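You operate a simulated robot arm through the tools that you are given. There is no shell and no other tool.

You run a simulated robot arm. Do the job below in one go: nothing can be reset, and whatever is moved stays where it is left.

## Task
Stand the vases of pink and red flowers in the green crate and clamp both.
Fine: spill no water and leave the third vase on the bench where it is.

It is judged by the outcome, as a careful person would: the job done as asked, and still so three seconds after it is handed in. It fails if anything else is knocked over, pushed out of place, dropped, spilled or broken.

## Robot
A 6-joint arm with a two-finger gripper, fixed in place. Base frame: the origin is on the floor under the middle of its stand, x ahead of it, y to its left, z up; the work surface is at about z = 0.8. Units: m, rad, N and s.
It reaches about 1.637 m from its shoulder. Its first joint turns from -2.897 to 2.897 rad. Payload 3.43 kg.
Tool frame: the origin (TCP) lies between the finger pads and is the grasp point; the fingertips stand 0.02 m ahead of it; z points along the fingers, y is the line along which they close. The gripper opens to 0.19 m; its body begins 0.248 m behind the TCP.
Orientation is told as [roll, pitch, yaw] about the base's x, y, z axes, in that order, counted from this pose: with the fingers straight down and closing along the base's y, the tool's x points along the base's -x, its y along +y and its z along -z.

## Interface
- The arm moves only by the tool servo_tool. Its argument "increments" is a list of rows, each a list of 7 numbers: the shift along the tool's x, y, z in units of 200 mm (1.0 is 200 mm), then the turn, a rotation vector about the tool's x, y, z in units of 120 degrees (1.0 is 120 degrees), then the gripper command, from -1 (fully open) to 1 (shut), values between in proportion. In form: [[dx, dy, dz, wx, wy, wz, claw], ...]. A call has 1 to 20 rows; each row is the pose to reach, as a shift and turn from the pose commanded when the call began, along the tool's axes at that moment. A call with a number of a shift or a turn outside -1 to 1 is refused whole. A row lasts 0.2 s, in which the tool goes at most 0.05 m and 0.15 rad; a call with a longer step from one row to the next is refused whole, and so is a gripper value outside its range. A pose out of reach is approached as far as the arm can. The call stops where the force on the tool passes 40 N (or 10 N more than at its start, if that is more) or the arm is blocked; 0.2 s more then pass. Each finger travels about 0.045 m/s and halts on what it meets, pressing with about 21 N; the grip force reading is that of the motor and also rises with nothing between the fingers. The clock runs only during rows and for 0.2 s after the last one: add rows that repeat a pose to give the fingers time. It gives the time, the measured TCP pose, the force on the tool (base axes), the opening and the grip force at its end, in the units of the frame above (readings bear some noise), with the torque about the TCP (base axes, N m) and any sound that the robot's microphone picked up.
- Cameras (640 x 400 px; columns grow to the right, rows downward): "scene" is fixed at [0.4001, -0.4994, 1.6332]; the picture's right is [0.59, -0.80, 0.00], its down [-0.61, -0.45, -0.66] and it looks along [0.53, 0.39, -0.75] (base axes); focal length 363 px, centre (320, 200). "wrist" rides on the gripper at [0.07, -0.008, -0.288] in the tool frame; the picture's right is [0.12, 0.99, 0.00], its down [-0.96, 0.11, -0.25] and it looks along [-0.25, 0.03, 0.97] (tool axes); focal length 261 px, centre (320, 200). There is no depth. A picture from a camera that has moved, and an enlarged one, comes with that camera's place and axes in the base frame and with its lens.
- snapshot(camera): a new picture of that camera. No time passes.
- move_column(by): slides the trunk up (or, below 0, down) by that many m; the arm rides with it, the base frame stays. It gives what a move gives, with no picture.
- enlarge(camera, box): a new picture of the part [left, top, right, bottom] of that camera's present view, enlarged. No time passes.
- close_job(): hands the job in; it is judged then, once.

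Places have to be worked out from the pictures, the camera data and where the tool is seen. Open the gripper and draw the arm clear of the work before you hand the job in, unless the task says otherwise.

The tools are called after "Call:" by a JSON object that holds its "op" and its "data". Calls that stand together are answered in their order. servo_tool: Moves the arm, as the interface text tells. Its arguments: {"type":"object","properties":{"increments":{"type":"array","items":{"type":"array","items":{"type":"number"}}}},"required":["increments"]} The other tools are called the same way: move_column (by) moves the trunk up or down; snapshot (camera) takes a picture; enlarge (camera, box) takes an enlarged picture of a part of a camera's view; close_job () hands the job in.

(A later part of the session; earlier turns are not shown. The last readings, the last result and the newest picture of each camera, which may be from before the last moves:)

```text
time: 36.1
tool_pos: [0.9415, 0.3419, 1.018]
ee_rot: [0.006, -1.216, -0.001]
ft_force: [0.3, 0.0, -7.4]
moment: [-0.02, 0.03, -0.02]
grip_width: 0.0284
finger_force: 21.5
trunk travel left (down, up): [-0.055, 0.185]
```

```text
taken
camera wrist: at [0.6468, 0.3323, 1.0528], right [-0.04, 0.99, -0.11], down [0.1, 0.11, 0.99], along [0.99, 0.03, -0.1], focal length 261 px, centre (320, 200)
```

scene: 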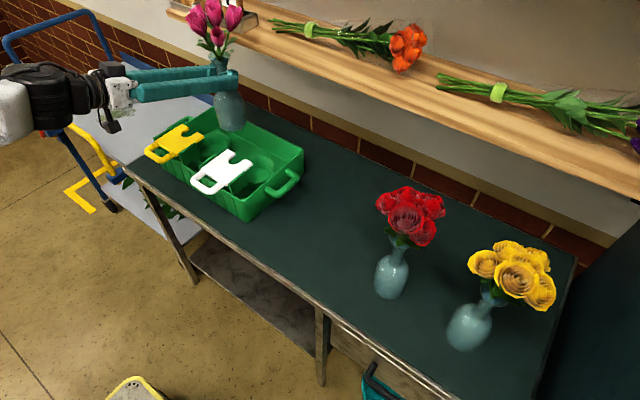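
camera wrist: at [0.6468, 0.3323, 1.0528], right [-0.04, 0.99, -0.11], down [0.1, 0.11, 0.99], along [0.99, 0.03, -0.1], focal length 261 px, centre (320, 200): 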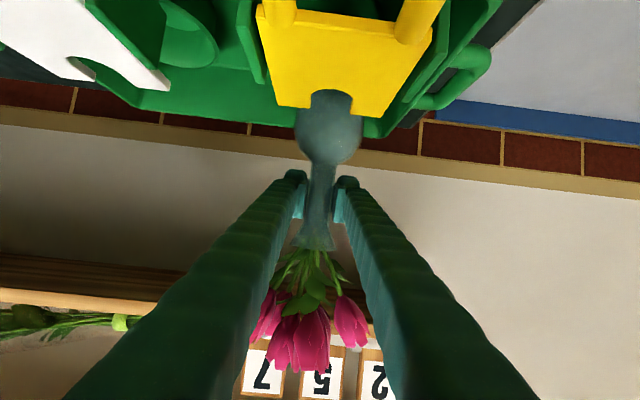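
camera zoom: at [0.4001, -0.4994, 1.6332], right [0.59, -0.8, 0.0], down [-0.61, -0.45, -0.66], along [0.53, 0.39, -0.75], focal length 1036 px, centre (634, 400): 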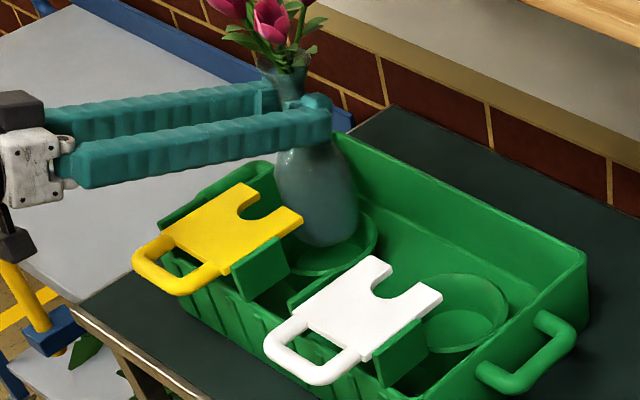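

From the wrist view the vase lines up with the yellow fork's notch. I zoom in on the base and pocket once more before the final lowering.

Call:
{"op": "enlarge", "data": {"camera": "scene", "box": [180, 90, 280, 170]}}

Call:
{"op": "enlarge", "data": {"camera": "wrist", "box": [230, 20, 430, 180]}}

```text
5.00 times, centred on (230, 130) of scene
camera zoom: at [0.4001, -0.4994, 1.6332], right [0.59, -0.8, 0.0], down [-0.61, -0.45, -0.66], along [0.53, 0.39, -0.75], focal length 1813 px, centre (770, 550)
```

zoom: 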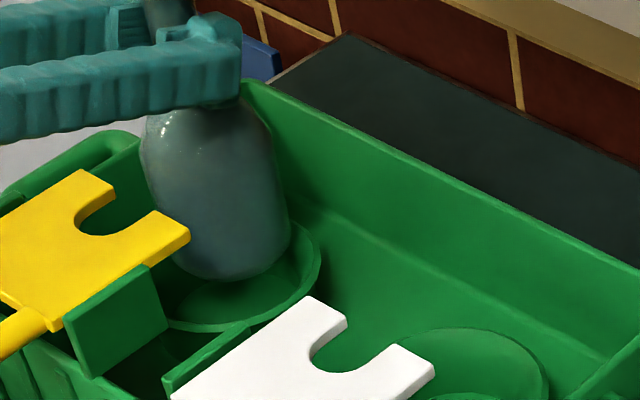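

```text
2.50 times, centred on (330, 100) of wrist
camera zoom: at [0.6468, 0.3323, 1.0528], right [-0.04, 0.99, -0.11], down [0.1, 0.11, 0.99], along [0.99, 0.03, -0.1], focal length 652 px, centre (295, 450)
```

zoom: 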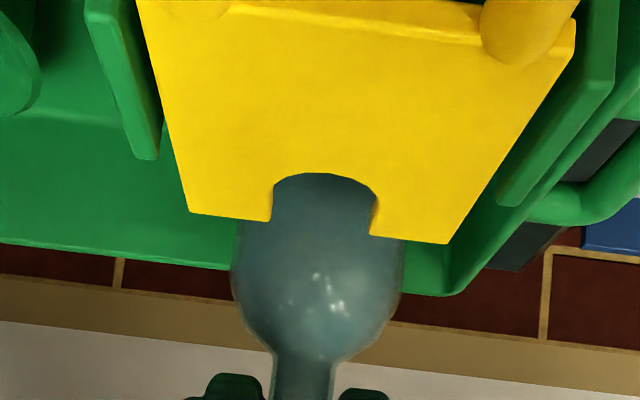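

The base is well inside the funnel-shaped pocket rim and the neck lines up with the notch within about 3 mm. I lower slowly toward the pocket floor (expected contact near tool z≈0.962) and watch the force.

Call:
{"op": "servo_tool", "data": {"increments": [[0.019, 0, 0.006, 0, 0, 0, 1], [0.038, 0, 0.012, 0, 0, 0, 1], [0.058, -0.002, 0.019, 0, 0, 0, 1], [0.079, -0.003, 0.025, 0, 0, 0, 1], [0.1, -0.004, 0.032, 0, 0, 0, 1], [0.12, -0.005, 0.039, 0, 0, 0, 1], [0.14, -0.005, 0.045, 0, 0, 0, 1], [0.16, -0.005, 0.052, 0, 0, 0, 1], [0.18, -0.005, 0.058, 0, 0, 0, 1], [0.2, -0.005, 0.064, 0, 0, 0, 1], [0.219, -0.005, 0.0705, 0, 0, 0, 1], [0.219, -0.005, 0.0705, 0, 0, 0, 1]]}}

Call:
{"op": "enlarge", "data": {"camera": "scene", "box": [180, 90, 280, 170]}}

```text
time: 38.7
tool_pos: [0.9391, 0.3388, 0.9733]
ee_rot: [0.006, -1.218, -0.005]
ft_force: [-10.8, -10.5, 24.0]
moment: [-0.24, 0.08, 0.06]
grip_width: 0.0258
finger_force: 21.7
trunk travel left (down, up): [-0.055, 0.185]
```

```text
5.00 times, centred on (230, 130) of scene
camera zoom: at [0.4001, -0.4994, 1.6332], right [0.59, -0.8, 0.0], down [-0.61, -0.45, -0.66], along [0.53, 0.39, -0.75], focal length 1813 px, centre (770, 550)
```

zoom: 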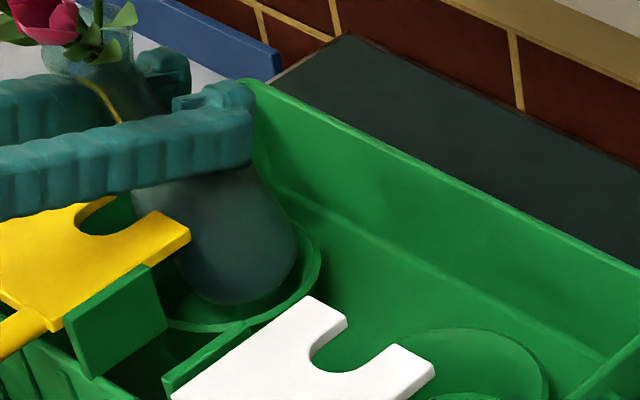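

There is contact earlier than expected (24 N up, some sideways), and the vase seems to have tilted in the fingers. I stop and look before doing anything else.

Call:
{"op": "snapshot", "data": {"camera": "wrist"}}

Call:
{"op": "enlarge", "data": {"camera": "wrist", "box": [220, 20, 420, 260]}}

Call:
{"op": "enlarge", "data": {"camera": "scene", "box": [120, 50, 290, 190]}}

```text
taken
camera wrist: at [0.644, 0.3316, 1.0074], right [-0.04, 0.99, -0.11], down [0.1, 0.11, 0.99], along [0.99, 0.03, -0.1], focal length 261 px, centre (320, 200)
```

wrist: 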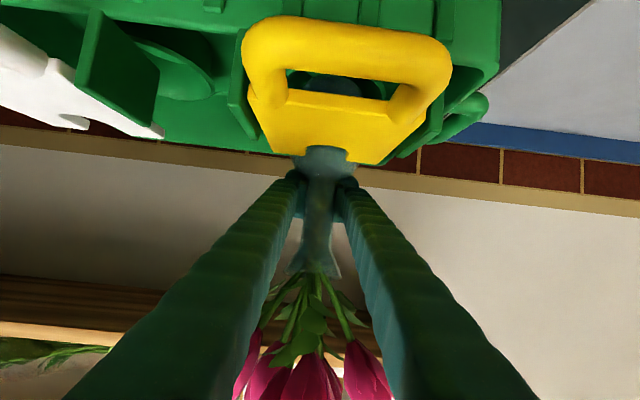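

```text
1.67 times, centred on (320, 140) of wrist
camera zoom: at [0.644, 0.3316, 1.0074], right [-0.04, 0.99, -0.11], down [0.1, 0.11, 0.99], along [0.99, 0.03, -0.1], focal length 434 px, centre (320, 300)
```

zoom: 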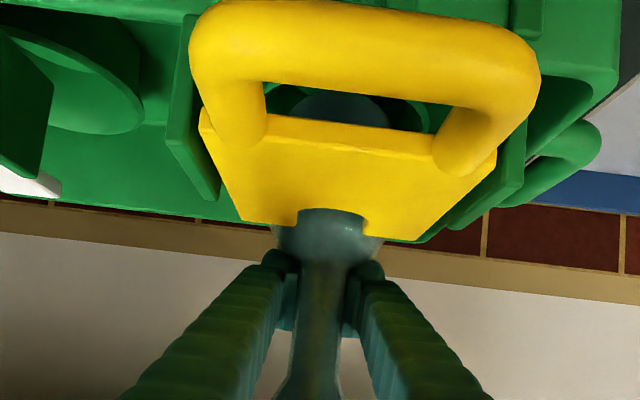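

```text
2.86 times, centred on (205, 120) of scene
camera zoom: at [0.4001, -0.4994, 1.6332], right [0.59, -0.8, 0.0], down [-0.61, -0.45, -0.66], along [0.53, 0.39, -0.75], focal length 1036 px, centre (649, 429)
```

zoom: 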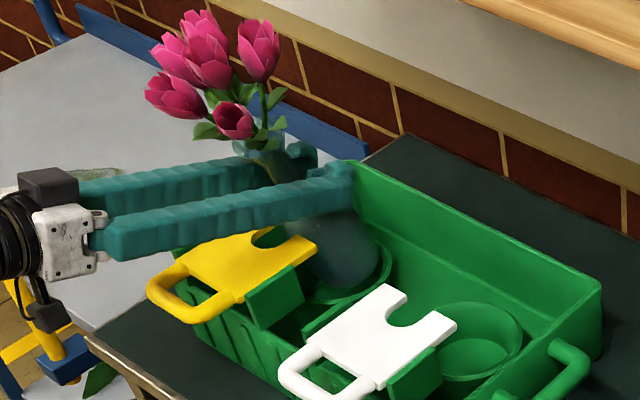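

The vase base caught on the pocket rim on its far (+x, +y) side, so the vase tipped in the grip with its top toward the robot and slid up about 3 cm between the pads. The pocket centre must be about 2 cm nearer to me and slightly to -y of the vase. I lift gently straight up to free it.

Call:
{"op": "servo_tool", "data": {"increments": [[-0.0117, 0, -0.0043, 0, 0, 0, 1], [-0.0352, 0, -0.013, 0, 0, 0, 1], [-0.0587, 0, -0.0216, 0, 0, 0, 1], [-0.0822, 0, -0.0303, 0, 0, 0, 1], [-0.1056, 0, -0.0389, 0, 0, 0, 1], [-0.1291, 0, -0.0475, 0, 0, 0, 1], [-0.1525, 0, -0.0562, 0, 0, 0, 1], [-0.176, 0, -0.0648, 0, 0, 0, 1], [-0.2, 0, -0.0735, 0, 0, 0, 1], [-0.22, 0, -0.081, 0, 0, 0, 1], [-0.2346, 0, -0.0864, 0, 0, 0, 1], [-0.2346, 0, -0.0864, 0, 0, 0, 1]]}}

Call:
{"op": "snapshot", "data": {"camera": "wrist"}}

Call:
{"op": "enlarge", "data": {"camera": "scene", "box": [120, 30, 290, 170]}}

```text
time: 41.3
tool_pos: [0.9394, 0.3417, 1.023]
ee_rot: [0.006, -1.216, -0.003]
ft_force: [0.3, -0.9, -6.6]
moment: [0.0, -0.15, -0.03]
grip_width: 0.0255
finger_force: 21.9
trunk travel left (down, up): [-0.055, 0.185]
```

```text
taken
camera wrist: at [0.6447, 0.3322, 1.0566], right [-0.04, 0.99, -0.11], down [0.1, 0.11, 0.99], along [0.99, 0.03, -0.11], focal length 261 px, centre (320, 200)
```

wrist: 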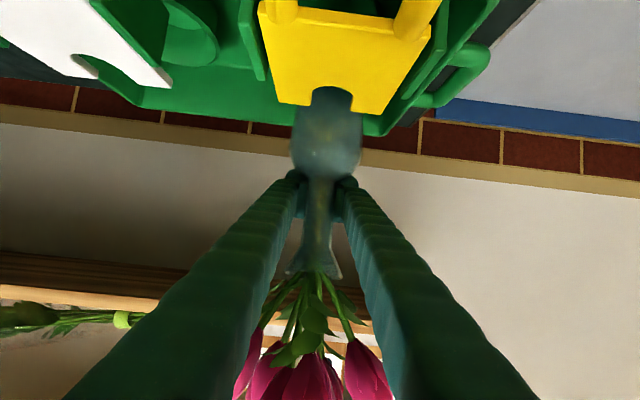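

```text
2.86 times, centred on (205, 100) of scene
camera zoom: at [0.4001, -0.4994, 1.6332], right [0.59, -0.8, 0.0], down [-0.61, -0.45, -0.66], along [0.53, 0.39, -0.75], focal length 1036 px, centre (649, 486)
```

zoom: 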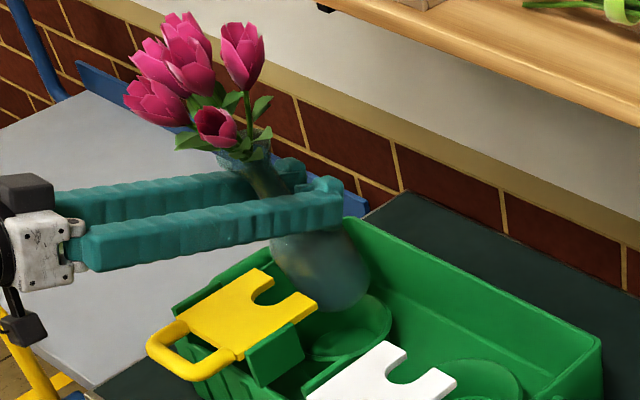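

The vase is free again (6.6 N, no spill sound) but held tilted with its top toward me. I zoom in to measure the tilt and see how the pads hold the neck.

Call:
{"op": "enlarge", "data": {"camera": "wrist", "box": [260, 140, 380, 290]}}

Call:
{"op": "enlarge", "data": {"camera": "scene", "box": [165, 55, 265, 145]}}

```text
2.67 times, centred on (320, 215) of wrist
camera zoom: at [0.6447, 0.3322, 1.0566], right [-0.04, 0.99, -0.11], down [0.1, 0.11, 0.99], along [0.99, 0.03, -0.11], focal length 695 px, centre (320, 160)
```

zoom: 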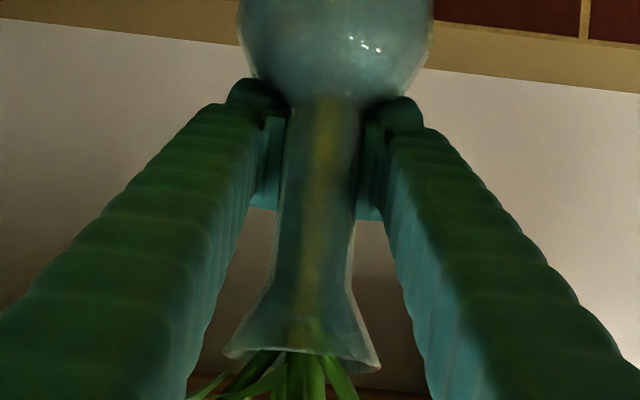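

```text
4.44 times, centred on (215, 100) of scene
camera zoom: at [0.4001, -0.4994, 1.6332], right [0.59, -0.8, 0.0], down [-0.61, -0.45, -0.66], along [0.53, 0.39, -0.75], focal length 1612 px, centre (787, 644)
```

zoom: 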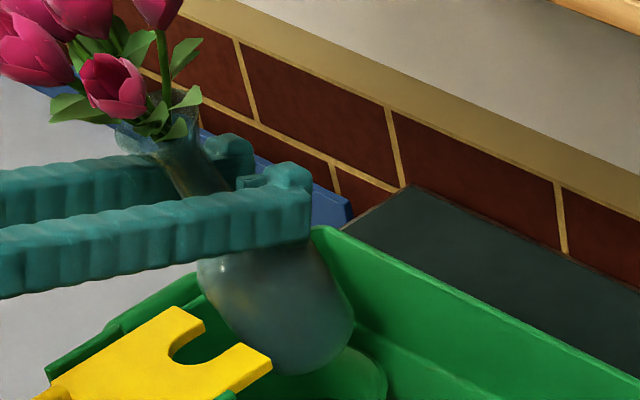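

The vase leans about 15° with its top toward me, and the neck sits near the rear edge of the pads, so I move gently. I pitch the tool up 15° while shifting it forward 3 cm, which stands the vase upright with its base staying over the pocket.

Call:
{"op": "servo_tool", "data": {"increments": [[-0.004, 0, 0.01, 0, 0.008, 0, 1], [-0.01, 0, 0.027, 0, 0.023, 0, 1], [-0.017, 0, 0.045, 0, 0.038, 0, 1], [-0.024, 0, 0.064, 0, 0.054, 0, 1], [-0.031, 0, 0.084, 0, 0.071, 0, 1], [-0.038, 0, 0.104, 0, 0.088, 0, 1], [-0.045, 0, 0.122, 0, 0.103, 0, 1], [-0.051, 0, 0.138, 0, 0.117, 0, 1], [-0.0548, 0, 0.148, 0, 0.125, 0, 1], [-0.0548, 0, 0.148, 0, 0.125, 0, 1]]}}

Call:
{"op": "snapshot", "data": {"camera": "wrist"}}

Call:
{"op": "enlarge", "data": {"camera": "scene", "box": [150, 30, 290, 160]}}

```text
time: 43.5
tool_pos: [0.9709, 0.3404, 1.0242]
ee_rot: [0.005, -0.954, -0.001]
ft_force: [0.4, 0.3, -6.9]
moment: [0.04, -0.18, 0.01]
grip_width: 0.0253
finger_force: 21.1
trunk travel left (down, up): [-0.055, 0.185]
```

```text
taken
camera wrist: at [0.6951, 0.3321, 1.1328], right [-0.07, 0.99, -0.1], down [0.35, 0.11, 0.93], along [0.93, 0.03, -0.36], focal length 261 px, centre (320, 200)
```

wrist: 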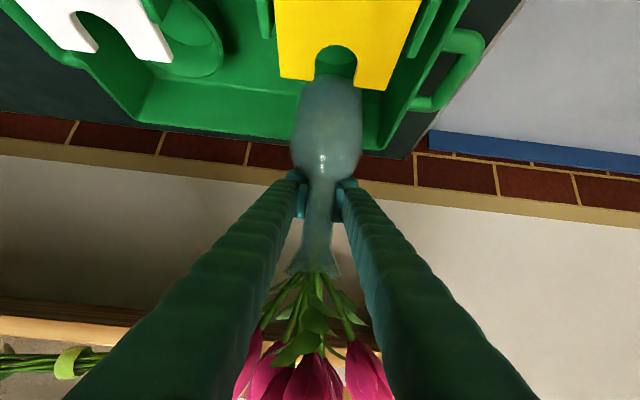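

```text
3.08 times, centred on (220, 95) of scene
camera zoom: at [0.4001, -0.4994, 1.6332], right [0.59, -0.8, 0.0], down [-0.61, -0.45, -0.66], along [0.53, 0.39, -0.75], focal length 1116 px, centre (628, 523)
```

zoom: 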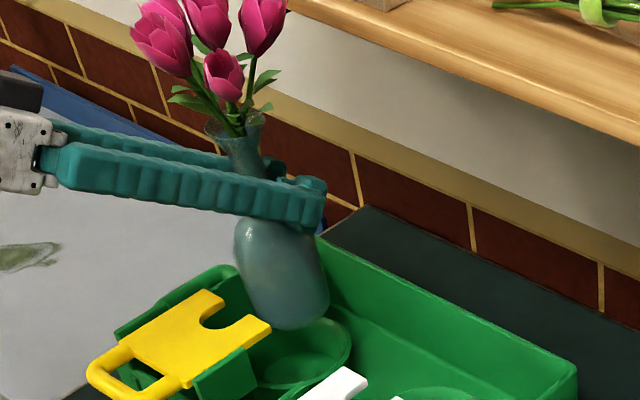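

The vase hangs upright again (its image slope matches vertical). I zoom in on the base and the pocket to centre it before lowering.

Call:
{"op": "enlarge", "data": {"camera": "scene", "box": [190, 90, 280, 170]}}

Call:
{"op": "enlarge", "data": {"camera": "wrist", "box": [240, 20, 420, 290]}}

Call:
{"op": "enlarge", "data": {"camera": "wrist", "box": [120, 0, 240, 90]}}

```text
5.00 times, centred on (235, 130) of scene
camera zoom: at [0.4001, -0.4994, 1.6332], right [0.59, -0.8, 0.0], down [-0.61, -0.45, -0.66], along [0.53, 0.39, -0.75], focal length 1813 px, centre (745, 550)
```

zoom: 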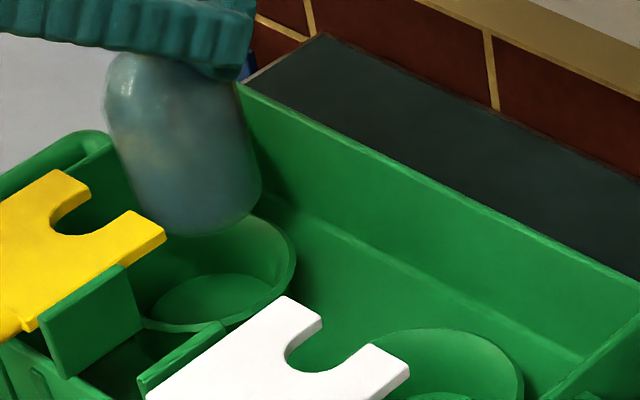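

```text
1.48 times, centred on (330, 155) of wrist
camera zoom: at [0.6951, 0.3321, 1.1328], right [-0.07, 0.99, -0.1], down [0.35, 0.11, 0.93], along [0.93, 0.03, -0.36], focal length 386 px, centre (305, 267)
```

zoom: 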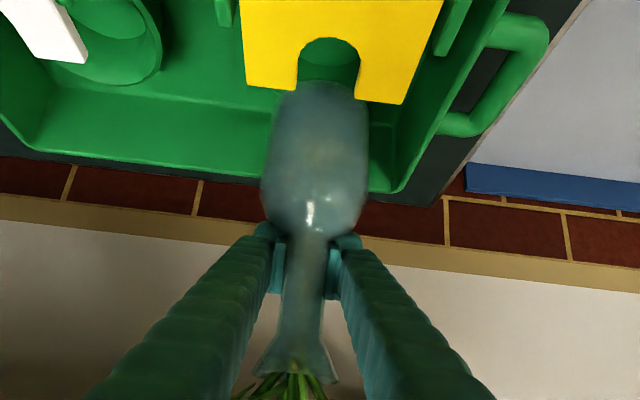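

```text
4.44 times, centred on (180, 45) of wrist
camera zoom: at [0.6951, 0.3321, 1.1328], right [-0.07, 0.99, -0.1], down [0.35, 0.11, 0.93], along [0.93, 0.03, -0.36], focal length 1158 px, centre (942, 889)
```

zoom: 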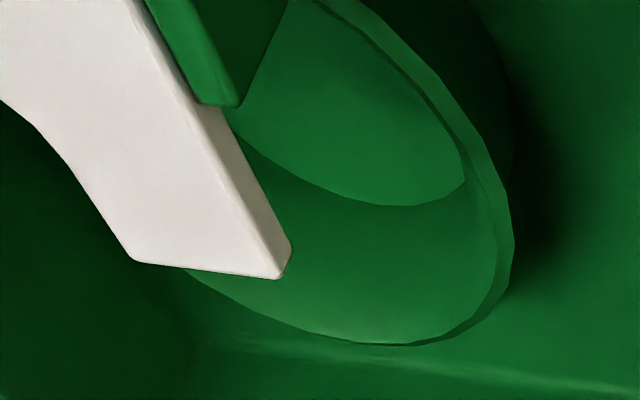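

The vase is aligned with the notch in y (0.341 against 0.340) but sits about 1 cm too far in +x; the scene view and the moment reading agree. I shift -1 cm in x and lower in small steps to just at the rim level, then read the force.

Call:
{"op": "servo_tool", "data": {"increments": [[0.0145, 0, -0.0204, 0, 0, 0, 1], [0.0289, 0, -0.0408, 0, 0, 0, 1], [0.0289, 0, -0.0408, 0, 0, 0, 1], [0.0493, 0, -0.0264, 0, 0, 0, 1], [0.0697, 0, -0.0119, 0, 0, 0, 1], [0.0901, 0, 0.0026, 0, 0, 0, 1], [0.1105, 0, 0.017, 0, 0, 0, 1], [0.1309, 0, 0.0315, 0, 0, 0, 1], [0.1513, 0, 0.0459, 0, 0, 0, 1], [0.1717, 0, 0.0604, 0, 0, 0, 1], [0.1921, 0, 0.0748, 0, 0, 0, 1], [0.1921, 0, 0.0748, 0, 0, 0, 1]]}}

Call:
{"op": "enlarge", "data": {"camera": "scene", "box": [180, 80, 280, 170]}}

Call:
{"op": "snapshot", "data": {"camera": "wrist"}}

```text
time: 46.1
tool_pos: [0.961, 0.3418, 0.9828]
ee_rot: [0.004, -0.955, -0.002]
ft_force: [-0.4, 0.4, -8.3]
moment: [-0.03, -0.18, -0.01]
grip_width: 0.0257
finger_force: 20.8
trunk travel left (down, up): [-0.055, 0.185]
```

```text
4.44 times, centred on (230, 125) of scene
camera zoom: at [0.4001, -0.4994, 1.6332], right [0.59, -0.8, 0.0], down [-0.61, -0.45, -0.66], along [0.53, 0.39, -0.75], focal length 1612 px, centre (720, 533)
```

zoom: 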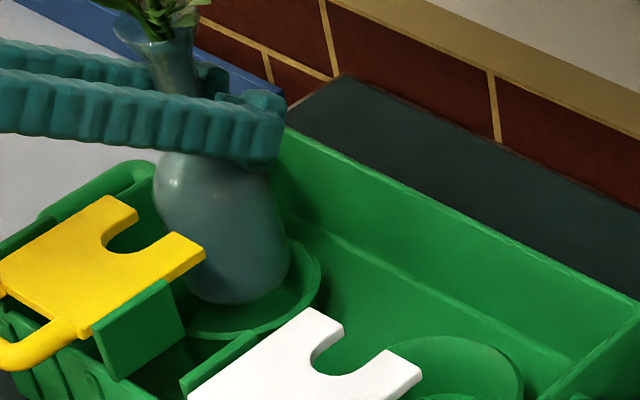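

```text
taken
camera wrist: at [0.6858, 0.333, 1.0921], right [-0.07, 0.99, -0.1], down [0.35, 0.11, 0.93], along [0.93, 0.03, -0.36], focal length 261 px, centre (320, 200)
```

wrist: 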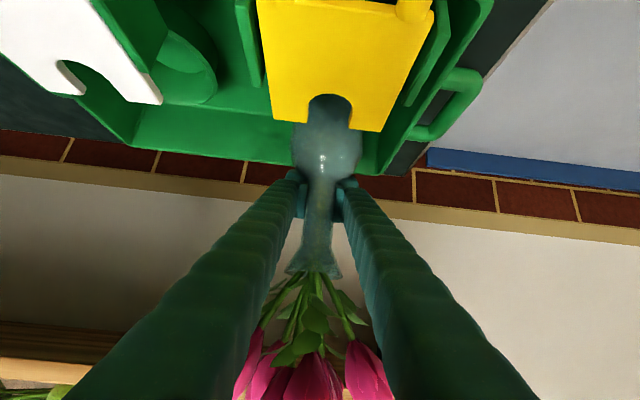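

The force shows no contact, and the base now sits concentric with the pocket in the scene view. I keep lowering in 3 mm rows and check the force.

Call:
{"op": "servo_tool", "data": {"increments": [[0.0122, 0, 0.0087, 0, 0, 0, 1], [0.0245, 0, 0.0173, 0, 0, 0, 1], [0.0367, 0, 0.026, 0, 0, 0, 1], [0.049, 0, 0.0347, 0, 0, 0, 1], [0.0612, 0, 0.0434, 0, 0, 0, 1], [0.0612, 0, 0.0434, 0, 0, 0, 1]]}}

```text
time: 47.5
tool_pos: [0.9602, 0.3416, 0.9683]
ee_rot: [0.004, -0.956, -0.002]
ft_force: [-7.5, -2.6, 1.0]
moment: [-0.26, 0.59, 0.0]
grip_width: 0.0256
finger_force: 21.0
trunk travel left (down, up): [-0.055, 0.185]
```

The base touches the pocket's far side again: the force is about 8 N toward -x and -y, and the moment puts the contact near (0.973, 0.356). So the true pocket centre is nearer, at about (0.922, 0.335). I raise 8 mm, shift by (-12, -6) mm and lower again.

Call:
{"op": "servo_tool", "data": {"increments": [[-0.0163, 0, -0.0116, 0, 0, 0, 1], [-0.0326, 0, -0.0231, 0, 0, 0, 1], [-0.02, -0.01, -0.04, 0, 0, 0, 1], [-0.008, -0.02, -0.057, 0, 0, 0, 1], [0.002, -0.03, -0.072, 0, 0, 0, 1], [0.002, -0.03, -0.072, 0, 0, 0, 1], [0.0142, -0.03, -0.0633, 0, 0, 0, 1], [0.0265, -0.03, -0.0547, 0, 0, 0, 1], [0.0387, -0.03, -0.046, 0, 0, 0, 1], [0.0387, -0.03, -0.046, 0, 0, 0, 1]]}}

Call:
{"op": "enlarge", "data": {"camera": "scene", "box": [180, 80, 280, 170]}}

Call:
{"op": "enlarge", "data": {"camera": "wrist", "box": [230, 40, 420, 290]}}

```text
time: 49.7
tool_pos: [0.9498, 0.3353, 0.967]
ee_rot: [0.003, -0.956, 0.001]
ft_force: [2.0, 3.0, -8.6]
moment: [0.37, -0.61, -0.08]
grip_width: 0.0256
finger_force: 21.0
trunk travel left (down, up): [-0.055, 0.185]
```

```text
4.44 times, centred on (230, 125) of scene
camera zoom: at [0.4001, -0.4994, 1.6332], right [0.59, -0.8, 0.0], down [-0.61, -0.45, -0.66], along [0.53, 0.39, -0.75], focal length 1612 px, centre (720, 533)
```

zoom: 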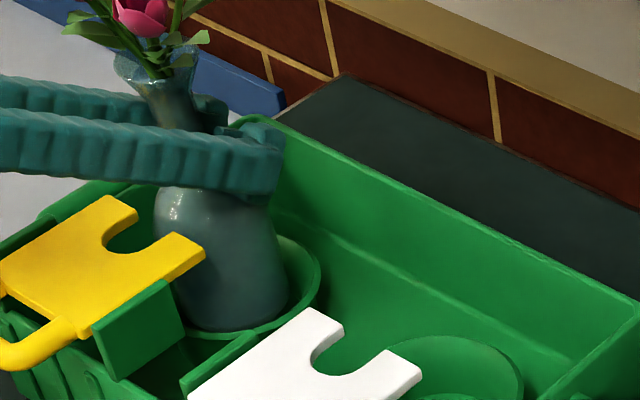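

```text
1.60 times, centred on (325, 165) of wrist
camera zoom: at [0.6738, 0.3265, 1.0751], right [-0.07, 0.99, -0.1], down [0.35, 0.11, 0.93], along [0.93, 0.03, -0.36], focal length 417 px, centre (312, 256)
```

zoom: 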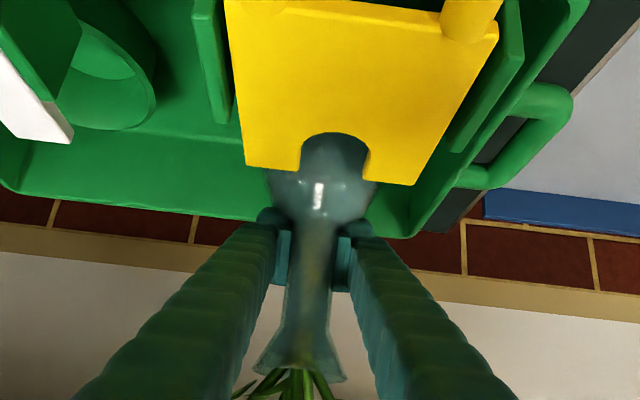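

The contact has switched to a light push toward +x/+y (about 3 N), so the base has now crossed slightly past centre. I hold still for a moment to get another reading.

Call:
{"op": "servo_tool", "data": {"increments": [[0, 0, 0, 0, 0, 0, 1], [0, 0, 0, 0, 0, 0, 1]]}}

Call:
{"op": "enlarge", "data": {"camera": "scene", "box": [190, 100, 270, 170]}}

```text
time: 50.3
tool_pos: [0.9494, 0.3358, 0.9678]
ee_rot: [0.003, -0.955, 0.0]
ft_force: [1.4, 1.6, -9.0]
moment: [0.21, -0.32, -0.06]
grip_width: 0.0254
finger_force: 21.1
trunk travel left (down, up): [-0.055, 0.185]
```

```text
5.71 times, centred on (230, 135) of scene
camera zoom: at [0.4001, -0.4994, 1.6332], right [0.59, -0.8, 0.0], down [-0.61, -0.45, -0.66], along [0.53, 0.39, -0.75], focal length 2072 px, centre (834, 571)
```

zoom: 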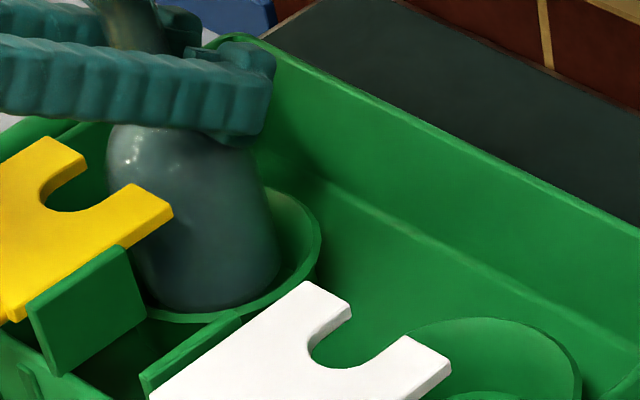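

The readings fit the near fork tips touching the vase's shoulder, so the right place is between the two tries. I shift +5 mm in x and +1 mm in y at this height and read the force.

Call:
{"op": "servo_tool", "data": {"increments": [[-0.0072, 0.003, 0.0102, 0, 0, 0, 1], [-0.0145, 0.005, 0.0204, 0, 0, 0, 1], [-0.0145, 0.005, 0.0204, 0, 0, 0, 1], [-0.0145, 0.005, 0.0204, 0, 0, 0, 1]]}}

Call:
{"op": "enlarge", "data": {"camera": "scene", "box": [190, 100, 270, 170]}}

Call:
{"op": "enlarge", "data": {"camera": "wrist", "box": [250, 80, 390, 200]}}

```text
time: 51.3
tool_pos: [0.9543, 0.337, 0.9663]
ee_rot: [0.003, -0.954, -0.002]
ft_force: [-0.2, -0.4, -7.2]
moment: [0.01, -0.18, -0.01]
grip_width: 0.0256
finger_force: 21.0
trunk travel left (down, up): [-0.055, 0.185]
```

```text
5.71 times, centred on (230, 135) of scene
camera zoom: at [0.4001, -0.4994, 1.6332], right [0.59, -0.8, 0.0], down [-0.61, -0.45, -0.66], along [0.53, 0.39, -0.75], focal length 2072 px, centre (834, 571)
```

zoom: 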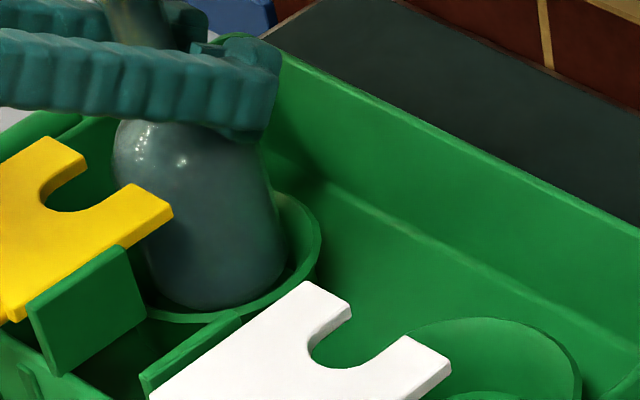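

```text
3.33 times, centred on (320, 140) of wrist
camera zoom: at [0.6787, 0.3273, 1.0754], right [-0.07, 0.99, -0.1], down [0.35, 0.11, 0.93], along [0.93, 0.03, -0.36], focal length 869 px, centre (320, 400)
```

zoom: 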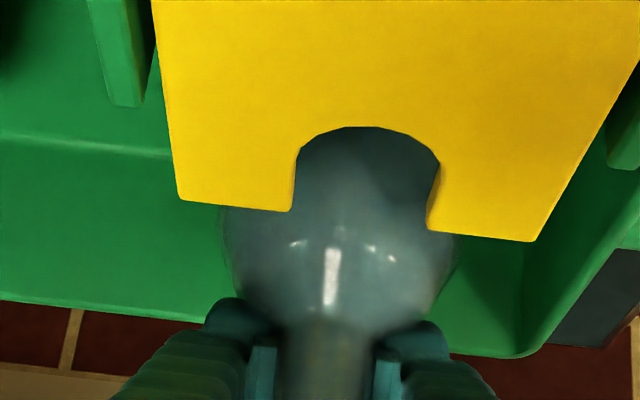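

The vase hangs free again (0.2 N sideways) at tool (0.954, 0.337). I lower here in 3 mm rows.

Call:
{"op": "servo_tool", "data": {"increments": [[0.0122, 0.004, 0.0087, 0, 0, 0, 1], [0.0245, 0.004, 0.0173, 0, 0, 0, 1], [0.0367, 0.004, 0.026, 0, 0, 0, 1], [0.0367, 0.004, 0.026, 0, 0, 0, 1]]}}

```text
time: 52.3
tool_pos: [0.9542, 0.3366, 0.9588]
ee_rot: [0.004, -0.955, -0.001]
ft_force: [0.0, 0.0, -7.1]
moment: [0.01, -0.19, -0.02]
grip_width: 0.0253
finger_force: 20.8
trunk travel left (down, up): [-0.055, 0.185]
```

Still free at tool z 0.959. I continue lowering.

Call:
{"op": "servo_tool", "data": {"increments": [[0.0122, 0, 0.0087, 0, 0, 0, 1], [0.0245, 0, 0.0173, 0, 0, 0, 1], [0.0245, 0, 0.0173, 0, 0, 0, 1]]}}

Call:
{"op": "servo_tool", "data": {"increments": [[0.0122, 0, 0.0087, 0, 0, 0, 1], [0.0245, 0, 0.0173, 0, 0, 0, 1], [0.0245, 0, 0.0173, 0, 0, 0, 1]]}}

Call:
{"op": "enlarge", "data": {"camera": "scene", "box": [190, 100, 270, 170]}}

```text
time: 53.1
tool_pos: [0.9541, 0.3378, 0.9522]
ee_rot: [0.004, -0.954, 0.0]
ft_force: [0.4, -0.4, -8.0]
moment: [0.01, -0.19, -0.02]
grip_width: 0.0254
finger_force: 21.0
trunk travel left (down, up): [-0.055, 0.185]
```

```text
time: 53.9
tool_pos: [0.954, 0.3364, 0.9456]
ee_rot: [0.003, -0.955, 0.0]
ft_force: [-0.1, -0.1, -7.4]
moment: [0.01, -0.16, 0.0]
grip_width: 0.0259
finger_force: 21.2
trunk travel left (down, up): [-0.055, 0.185]
```

```text
5.71 times, centred on (230, 135) of scene
camera zoom: at [0.4001, -0.4994, 1.6332], right [0.59, -0.8, 0.0], down [-0.61, -0.45, -0.66], along [0.53, 0.39, -0.75], focal length 2072 px, centre (834, 571)
```

zoom: 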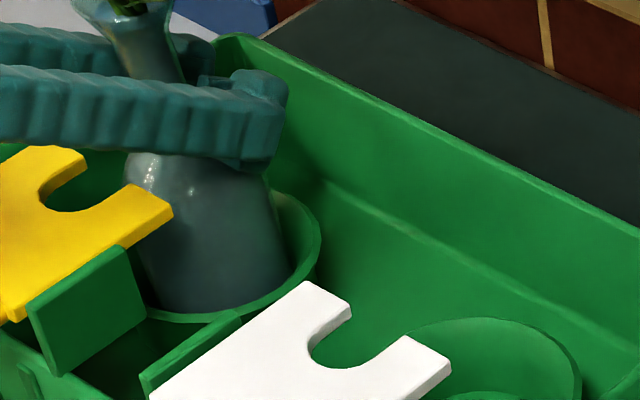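

The vase is sinking into the pocket without contact. I continue in small steps until it touches the floor.

Call:
{"op": "servo_tool", "data": {"increments": [[0.0082, 0, 0.0058, 0, 0, 0, 1], [0.0163, 0, 0.0116, 0, 0, 0, 1], [0.0163, 0, 0.0116, 0, 0, 0, 1]]}}

Call:
{"op": "servo_tool", "data": {"increments": [[0.0082, 0, 0.0058, 0, 0, 0, 1], [0.0163, 0, 0.0116, 0, 0, 0, 1], [0.0163, 0, 0.0116, 0, 0, 0, 1]]}}

```text
time: 54.7
tool_pos: [0.9534, 0.3366, 0.9432]
ee_rot: [0.004, -0.956, -0.001]
ft_force: [0.7, -0.9, -0.2]
moment: [0.02, 0.06, 0.07]
grip_width: 0.0257
finger_force: 21.1
trunk travel left (down, up): [-0.055, 0.185]
```

```text
time: 55.5
tool_pos: [0.9542, 0.3367, 0.9416]
ee_rot: [0.006, -0.958, -0.003]
ft_force: [10.9, -0.3, 27.0]
moment: [-0.14, 0.59, 0.07]
grip_width: 0.0253
finger_force: 21.2
trunk travel left (down, up): [-0.055, 0.185]
```

The floor contact came at tool z≈0.943 with almost no side force, and the next step pressed a little hard. I back up those 4 mm so the vase just rests on the floor, and look.

Call:
{"op": "servo_tool", "data": {"increments": [[-0.0082, 0, -0.0058, 0, 0, 0, 1], [-0.0163, 0, -0.0116, 0, 0, 0, 1], [-0.0163, 0, -0.0116, 0, 0, 0, 1]]}}

Call:
{"op": "enlarge", "data": {"camera": "scene", "box": [150, 50, 290, 180]}}

Call:
{"op": "enlarge", "data": {"camera": "wrist", "box": [220, 80, 420, 300]}}

```text
time: 56.3
tool_pos: [0.9533, 0.337, 0.9412]
ee_rot: [0.005, -0.954, -0.001]
ft_force: [3.7, -3.4, 10.8]
moment: [-0.38, 0.49, 0.21]
grip_width: 0.0255
finger_force: 21.3
trunk travel left (down, up): [-0.055, 0.185]
```

```text
3.08 times, centred on (220, 115) of scene
camera zoom: at [0.4001, -0.4994, 1.6332], right [0.59, -0.8, 0.0], down [-0.61, -0.45, -0.66], along [0.53, 0.39, -0.75], focal length 1116 px, centre (628, 462)
```

zoom: 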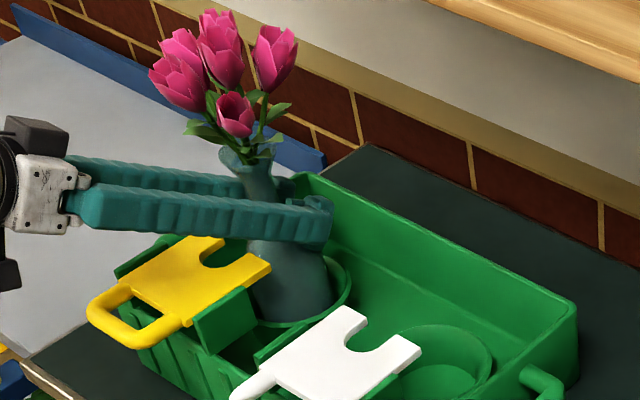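

```text
1.82 times, centred on (320, 190) of wrist
camera zoom: at [0.6782, 0.3276, 1.0505], right [-0.07, 0.99, -0.1], down [0.35, 0.11, 0.93], along [0.93, 0.03, -0.36], focal length 474 px, centre (320, 218)
```

zoom: 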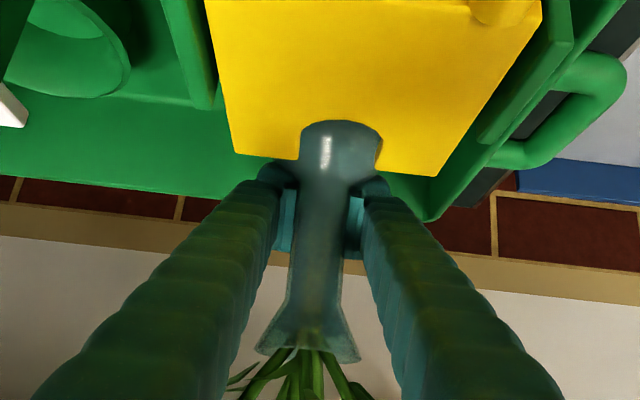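

The vase stands upright on the pocket floor with some pressing force left. I ease up 2 mm, then open the fingers a little at a time, watching that it stays standing.

Call:
{"op": "servo_tool", "data": {"increments": [[-0.0082, 0, -0.0058, 0, 0, 0, 1], [-0.0082, 0, -0.0058, 0, 0, 0, 0.72], [-0.0082, 0, -0.0058, 0, 0, 0, 0.68], [-0.0082, 0, -0.0058, 0, 0, 0, 0.64], [-0.0082, 0, -0.0058, 0, 0, 0, 0.6], [-0.0082, 0, -0.0058, 0, 0, 0, 0.6]]}}

Call:
{"op": "enlarge", "data": {"camera": "scene", "box": [150, 50, 290, 180]}}

Call:
{"op": "enlarge", "data": {"camera": "wrist", "box": [220, 80, 420, 300]}}

```text
time: 57.7
tool_pos: [0.9538, 0.3373, 0.943]
ee_rot: [0.003, -0.956, -0.001]
ft_force: [-0.4, -0.5, 0.6]
moment: [-0.02, 0.01, -0.02]
grip_width: 0.0382
finger_force: 0.0
trunk travel left (down, up): [-0.055, 0.185]
```

```text
3.08 times, centred on (220, 115) of scene
camera zoom: at [0.4001, -0.4994, 1.6332], right [0.59, -0.8, 0.0], down [-0.61, -0.45, -0.66], along [0.53, 0.39, -0.75], focal length 1116 px, centre (628, 462)
```

zoom: 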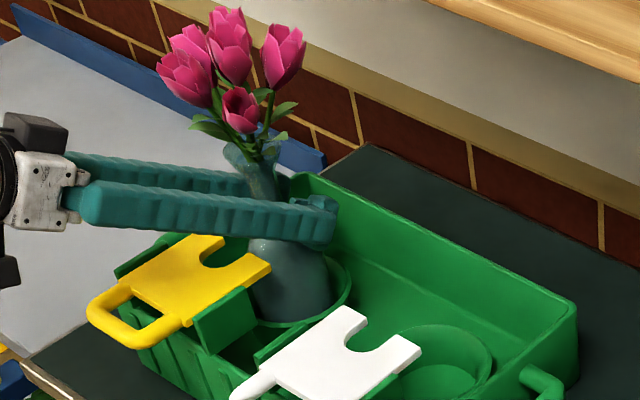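

```text
1.82 times, centred on (320, 190) of wrist
camera zoom: at [0.6787, 0.3277, 1.0531], right [-0.07, 0.99, -0.1], down [0.35, 0.11, 0.93], along [0.93, 0.03, -0.36], focal length 474 px, centre (320, 218)
```

zoom: 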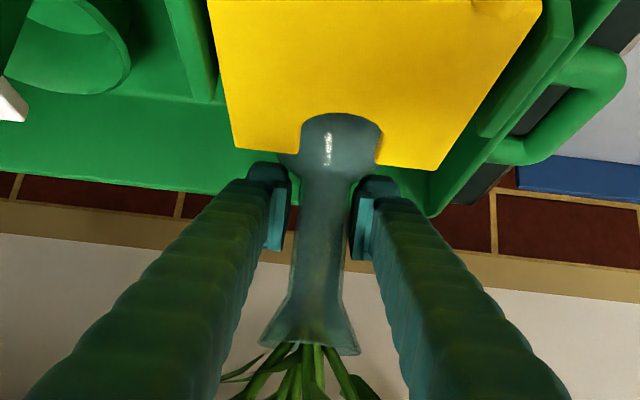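

The vase stands free in the pocket. I open further to about 0.08 and then withdraw straight back along the finger direction so the fingers sweep no new space.

Call:
{"op": "servo_tool", "data": {"increments": [[0, 0, 0, 0, 0, 0, 0.4], [0, 0, 0, 0, 0, 0, 0.2], [0, 0, 0, 0, 0, 0, 0.1], [0, 0, 0, 0, 0, 0, 0.1]]}}

Call:
{"op": "servo_tool", "data": {"increments": [[0, 0, -0.05, 0, 0, 0, 0.1], [0, 0, -0.1, 0, 0, 0, 0.1], [0, 0, -0.15, 0, 0, 0, 0.1], [0, 0, -0.2, 0, 0, 0, 0.1], [0, 0, -0.3, 0, 0, 0, 0.1], [0, 0, -0.4, 0, 0, 0, 0.1], [0, 0, -0.5, 0, 0, 0, 0.1], [0, 0, -0.6, 0, 0, 0, 0.1], [0, 0, -0.7, 0, 0, 0, 0.1], [0, 0, -0.8, 0, 0, 0, 0.1], [0, 0, -0.8, 0, 0, 0, 0.1]]}}

Call:
{"op": "snapshot", "data": {"camera": "scene"}}

Call:
{"op": "snapshot", "data": {"camera": "wrist"}}

```text
time: 58.7
tool_pos: [0.9551, 0.3362, 0.9449]
ee_rot: [0.005, -0.957, -0.002]
ft_force: [0.0, 0.2, -0.6]
moment: [0.03, 0.02, 0.02]
grip_width: 0.0855
finger_force: 0.0
trunk travel left (down, up): [-0.055, 0.185]
```

```text
time: 61.1
tool_pos: [0.8218, 0.3372, 1.0359]
ee_rot: [0.002, -0.955, -0.002]
ft_force: [0.6, -0.9, 0.1]
moment: [0.0, 0.01, 0.02]
grip_width: 0.0851
finger_force: 0.1
trunk travel left (down, up): [-0.055, 0.185]
```

```text
taken
```

scene: 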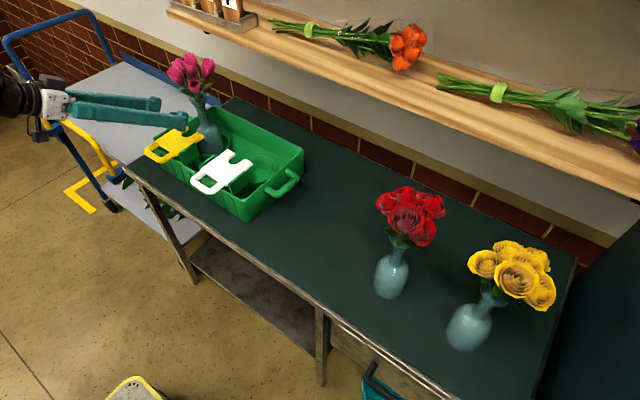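

```text
taken
camera wrist: at [0.5465, 0.328, 1.1457], right [-0.07, 0.99, -0.1], down [0.35, 0.11, 0.93], along [0.93, 0.03, -0.36], focal length 261 px, centre (320, 200)
```

wrist: 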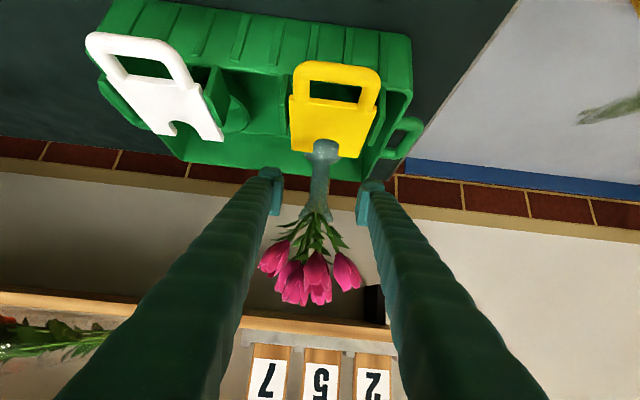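

Pink stands in the yellow pocket and the arm is clear. I look closely at the fork, neck and handle to plan the clamping push.

Call:
{"op": "enlarge", "data": {"camera": "wrist", "box": [270, 50, 410, 230]}}

Call:
{"op": "enlarge", "data": {"camera": "scene", "box": [135, 85, 255, 175]}}

```text
2.22 times, centred on (340, 140) of wrist
camera zoom: at [0.5465, 0.328, 1.1457], right [-0.07, 0.99, -0.1], down [0.35, 0.11, 0.93], along [0.93, 0.03, -0.36], focal length 579 px, centre (276, 333)
```

zoom: 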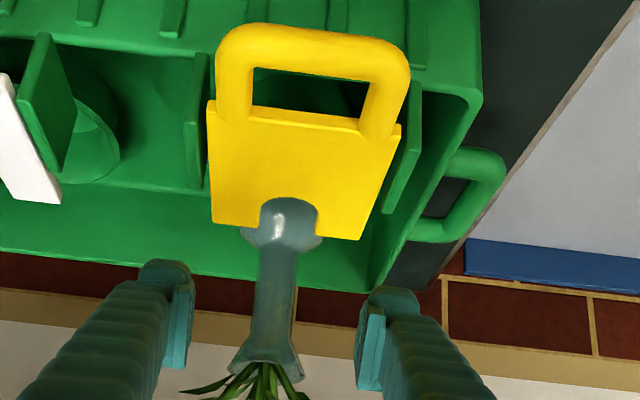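

```text
4.44 times, centred on (195, 130) of scene
camera zoom: at [0.4001, -0.4994, 1.6332], right [0.59, -0.8, 0.0], down [-0.61, -0.45, -0.66], along [0.53, 0.39, -0.75], focal length 1612 px, centre (876, 511)
```

zoom: 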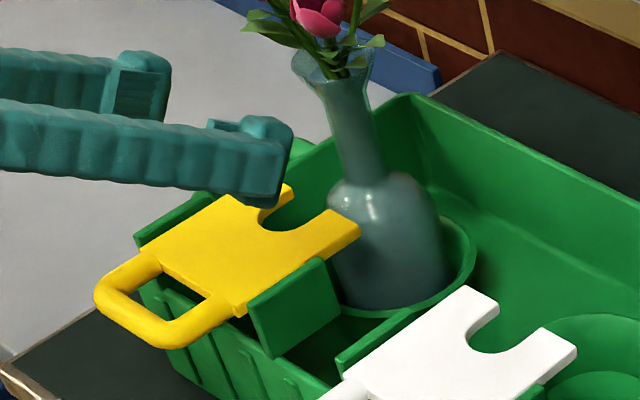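

Pink's neck sits right in front of the notch (within about 3 mm). I move back in front of the yellow handle, swing the tool to vertical and shut the fingers to use them as a pusher.

Call:
{"op": "servo_tool", "data": {"increments": [[0, 0, -0.15, 0, 0, 0, 0.1], [0.0, 0, -0.3, 0, 0.03, 0, 0.3], [0.02, 0, -0.42, 0, 0.08, 0, 0.6], [0.05, 0, -0.52, 0, 0.13, 0, 0.8], [0.08, 0.005, -0.6, 0, 0.18, 0, 1], [0.1, 0.005, -0.66, 0, 0.23, 0, 1], [0.12, 0.01, -0.72, 0, 0.28, 0, 1], [0.15, 0.01, -0.77, 0, 0.33, 0, 1], [0.18, 0.01, -0.81, 0, 0.38, 0, 1], [0.207, 0.01, -0.846, 0, 0.43, 0, 1], [0.207, 0.01, -0.846, 0, 0.456, 0, 1], [0.207, 0.01, -0.846, 0, 0.456, 0, 1]]}}

Call:
{"op": "snapshot", "data": {"camera": "wrist"}}

Call:
{"op": "snapshot", "data": {"camera": "scene"}}

```text
time: 63.7
tool_pos: [0.662, 0.3383, 1.1011]
ee_rot: [0.001, -0.002, 0.003]
ft_force: [0.1, -0.5, 0.4]
moment: [-0.02, 0.04, 0.0]
grip_width: 0.0002
finger_force: 21.6
trunk travel left (down, up): [-0.055, 0.185]
```

```text
taken
camera wrist: at [0.5911, 0.329, 1.389], right [-0.12, 0.99, 0.0], down [0.96, 0.12, 0.25], along [0.25, 0.03, -0.97], focal length 261 px, centre (320, 200)
```

wrist: 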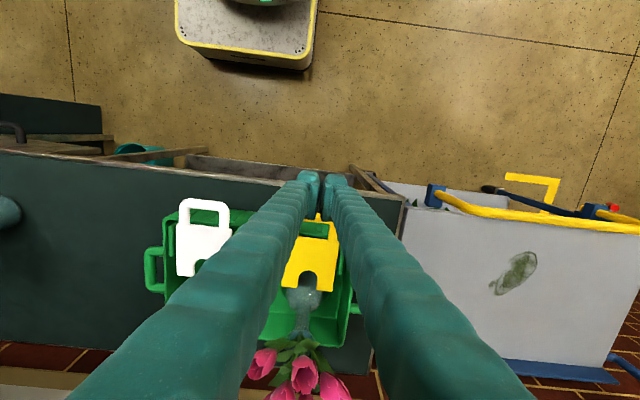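

```text
taken
```

scene: 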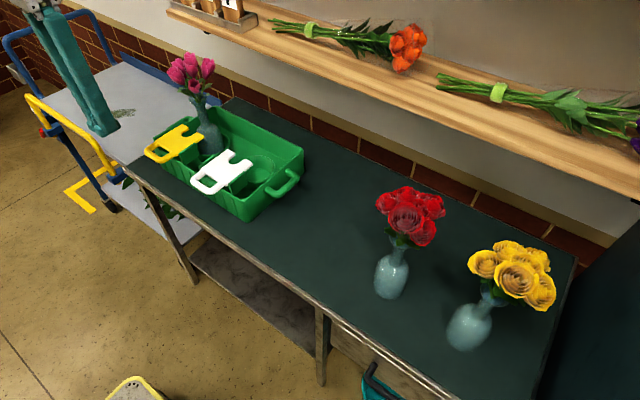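

The fingers are shut and vertical at (0.662, 0.338), clear in front of the handle. I lower them to handle height (tips at about z 0.914) without touching anything.

Call:
{"op": "servo_tool", "data": {"increments": [[0, 0, 0.15, 0, 0, 0, 1], [0, 0, 0.3, 0, 0, 0, 1], [0, 0, 0.45, 0, 0, 0, 1], [0, 0, 0.6, 0, 0, 0, 1], [0, 0, 0.72, 0, 0, 0, 1], [0, 0, 0.8, 0, 0, 0, 1], [0, 0, 0.835, 0, 0, 0, 1], [0, 0, 0.835, 0, 0, 0, 1]]}}

Call:
{"op": "enlarge", "data": {"camera": "scene", "box": [100, 70, 260, 190]}}

Call:
{"op": "enlarge", "data": {"camera": "wrist", "box": [220, 120, 420, 320]}}

```text
time: 65.5
tool_pos: [0.6604, 0.3393, 0.933]
ee_rot: [0.002, 0.0, 0.001]
ft_force: [0.3, 0.0, 0.0]
moment: [0.01, 0.02, -0.01]
grip_width: 0.0001
finger_force: 20.8
trunk travel left (down, up): [-0.055, 0.185]
```

```text
3.33 times, centred on (180, 130) of scene
camera zoom: at [0.4001, -0.4994, 1.6332], right [0.59, -0.8, 0.0], down [-0.61, -0.45, -0.66], along [0.53, 0.39, -0.75], focal length 1209 px, centre (787, 433)
```

zoom: 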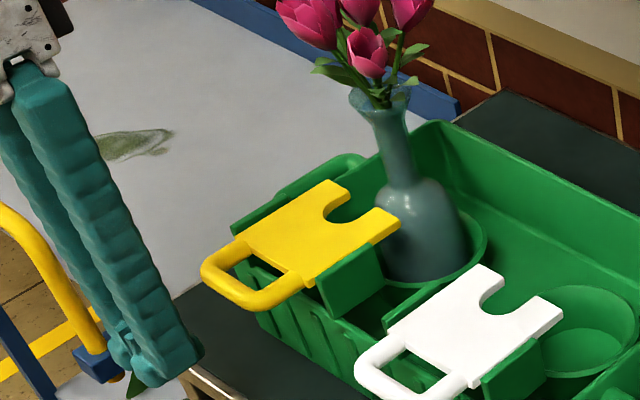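

```text
2.00 times, centred on (320, 220) of wrist
camera zoom: at [0.5902, 0.3297, 1.2206], right [-0.12, 0.99, 0.0], down [0.96, 0.12, 0.25], along [0.25, 0.03, -0.97], focal length 521 px, centre (320, 160)
```

zoom: 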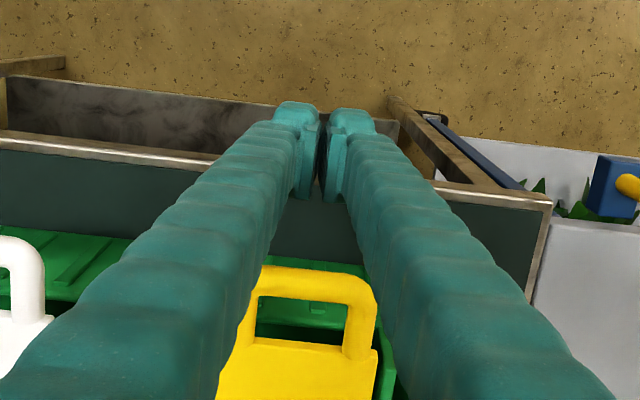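

The fingers are lined up with the yellow handle (handle outer edge at about x 0.728, centre y about 0.341). I advance to it and begin pushing gently toward +x, checking the force.

Call:
{"op": "servo_tool", "data": {"increments": [[-0.07, 0.01, 0, 0, 0, 0, 1], [-0.14, 0.01, 0, 0, 0, 0, 1], [-0.19, 0.01, 0, 0, 0, 0, 1], [-0.205, 0.01, 0, 0, 0, 0, 1], [-0.22, 0.01, 0, 0, 0, 0, 1], [-0.235, 0.01, 0, 0, 0, 0, 1], [-0.25, 0.01, 0, 0, 0, 0, 1]]}}

Call:
{"op": "enlarge", "data": {"camera": "scene", "box": [120, 70, 280, 190]}}

```text
time: 67.1
tool_pos: [0.7119, 0.3405, 0.9345]
ee_rot: [0.001, 0.001, 0.002]
ft_force: [-2.4, -0.9, -1.6]
moment: [0.02, 0.06, 0.03]
grip_width: 0.0
finger_force: 21.5
trunk travel left (down, up): [-0.055, 0.185]
```

```text
3.33 times, centred on (200, 130) of scene
camera zoom: at [0.4001, -0.4994, 1.6332], right [0.59, -0.8, 0.0], down [-0.61, -0.45, -0.66], along [0.53, 0.39, -0.75], focal length 1209 px, centre (720, 433)
```

zoom: 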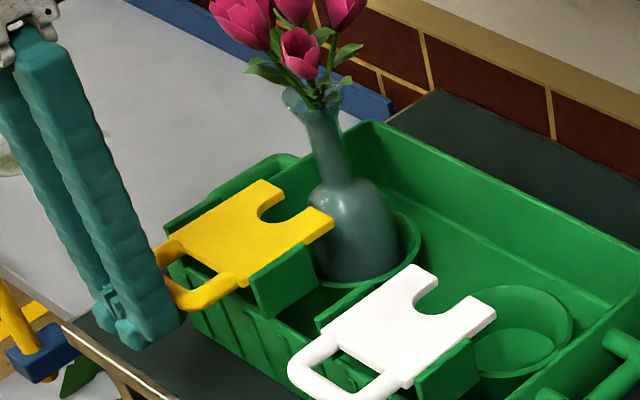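

The pusher has just met the handle (2.4 N). I keep pushing in small steps.

Call:
{"op": "servo_tool", "data": {"increments": [[-0.0125, 0, 0, 0, 0, 0, 1], [-0.025, 0, 0, 0, 0, 0, 1], [-0.0375, 0, 0, 0, 0, 0, 1], [-0.05, 0, 0, 0, 0, 0, 1], [-0.0625, 0, 0, 0, 0, 0, 1], [-0.075, 0, 0, 0, 0, 0, 1]]}}

Call:
{"op": "enlarge", "data": {"camera": "scene", "box": [120, 70, 280, 190]}}

```text
time: 68.5
tool_pos: [0.7255, 0.3397, 0.9335]
ee_rot: [0.002, 0.001, 0.002]
ft_force: [-0.6, 0.7, -0.5]
moment: [0.03, 0.0, -0.03]
grip_width: 0.0002
finger_force: 21.2
trunk travel left (down, up): [-0.055, 0.185]
```

```text
3.33 times, centred on (200, 130) of scene
camera zoom: at [0.4001, -0.4994, 1.6332], right [0.59, -0.8, 0.0], down [-0.61, -0.45, -0.66], along [0.53, 0.39, -0.75], focal length 1209 px, centre (720, 433)
```

zoom: 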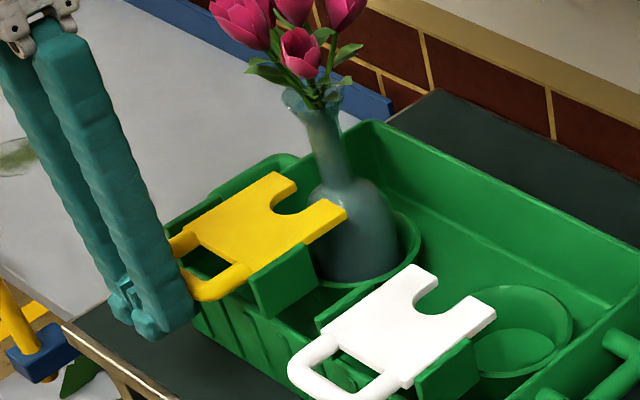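

The yellow plate slides freely with the vase and crate still. I continue pushing in 1.5 cm calls.

Call:
{"op": "servo_tool", "data": {"increments": [[-0.0125, 0, 0, 0, 0, 0, 1], [-0.025, 0, 0, 0, 0, 0, 1], [-0.0375, 0, 0, 0, 0, 0, 1], [-0.05, 0, 0, 0, 0, 0, 1], [-0.0625, 0, 0, 0, 0, 0, 1], [-0.075, 0, 0, 0, 0, 0, 1]]}}

Call:
{"op": "enlarge", "data": {"camera": "scene", "box": [120, 70, 280, 190]}}

```text
time: 69.9
tool_pos: [0.7417, 0.3411, 0.9332]
ee_rot: [0.003, 0.002, 0.002]
ft_force: [-0.4, 0.4, -1.4]
moment: [-0.03, -0.01, 0.04]
grip_width: 0.0
finger_force: 21.0
trunk travel left (down, up): [-0.055, 0.185]
```

```text
3.33 times, centred on (200, 130) of scene
camera zoom: at [0.4001, -0.4994, 1.6332], right [0.59, -0.8, 0.0], down [-0.61, -0.45, -0.66], along [0.53, 0.39, -0.75], focal length 1209 px, centre (720, 433)
```

zoom: 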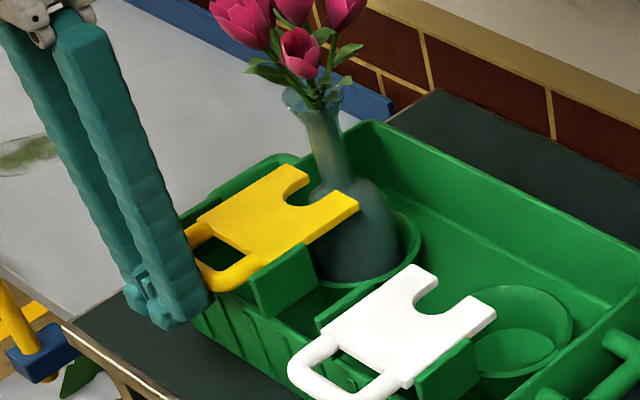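

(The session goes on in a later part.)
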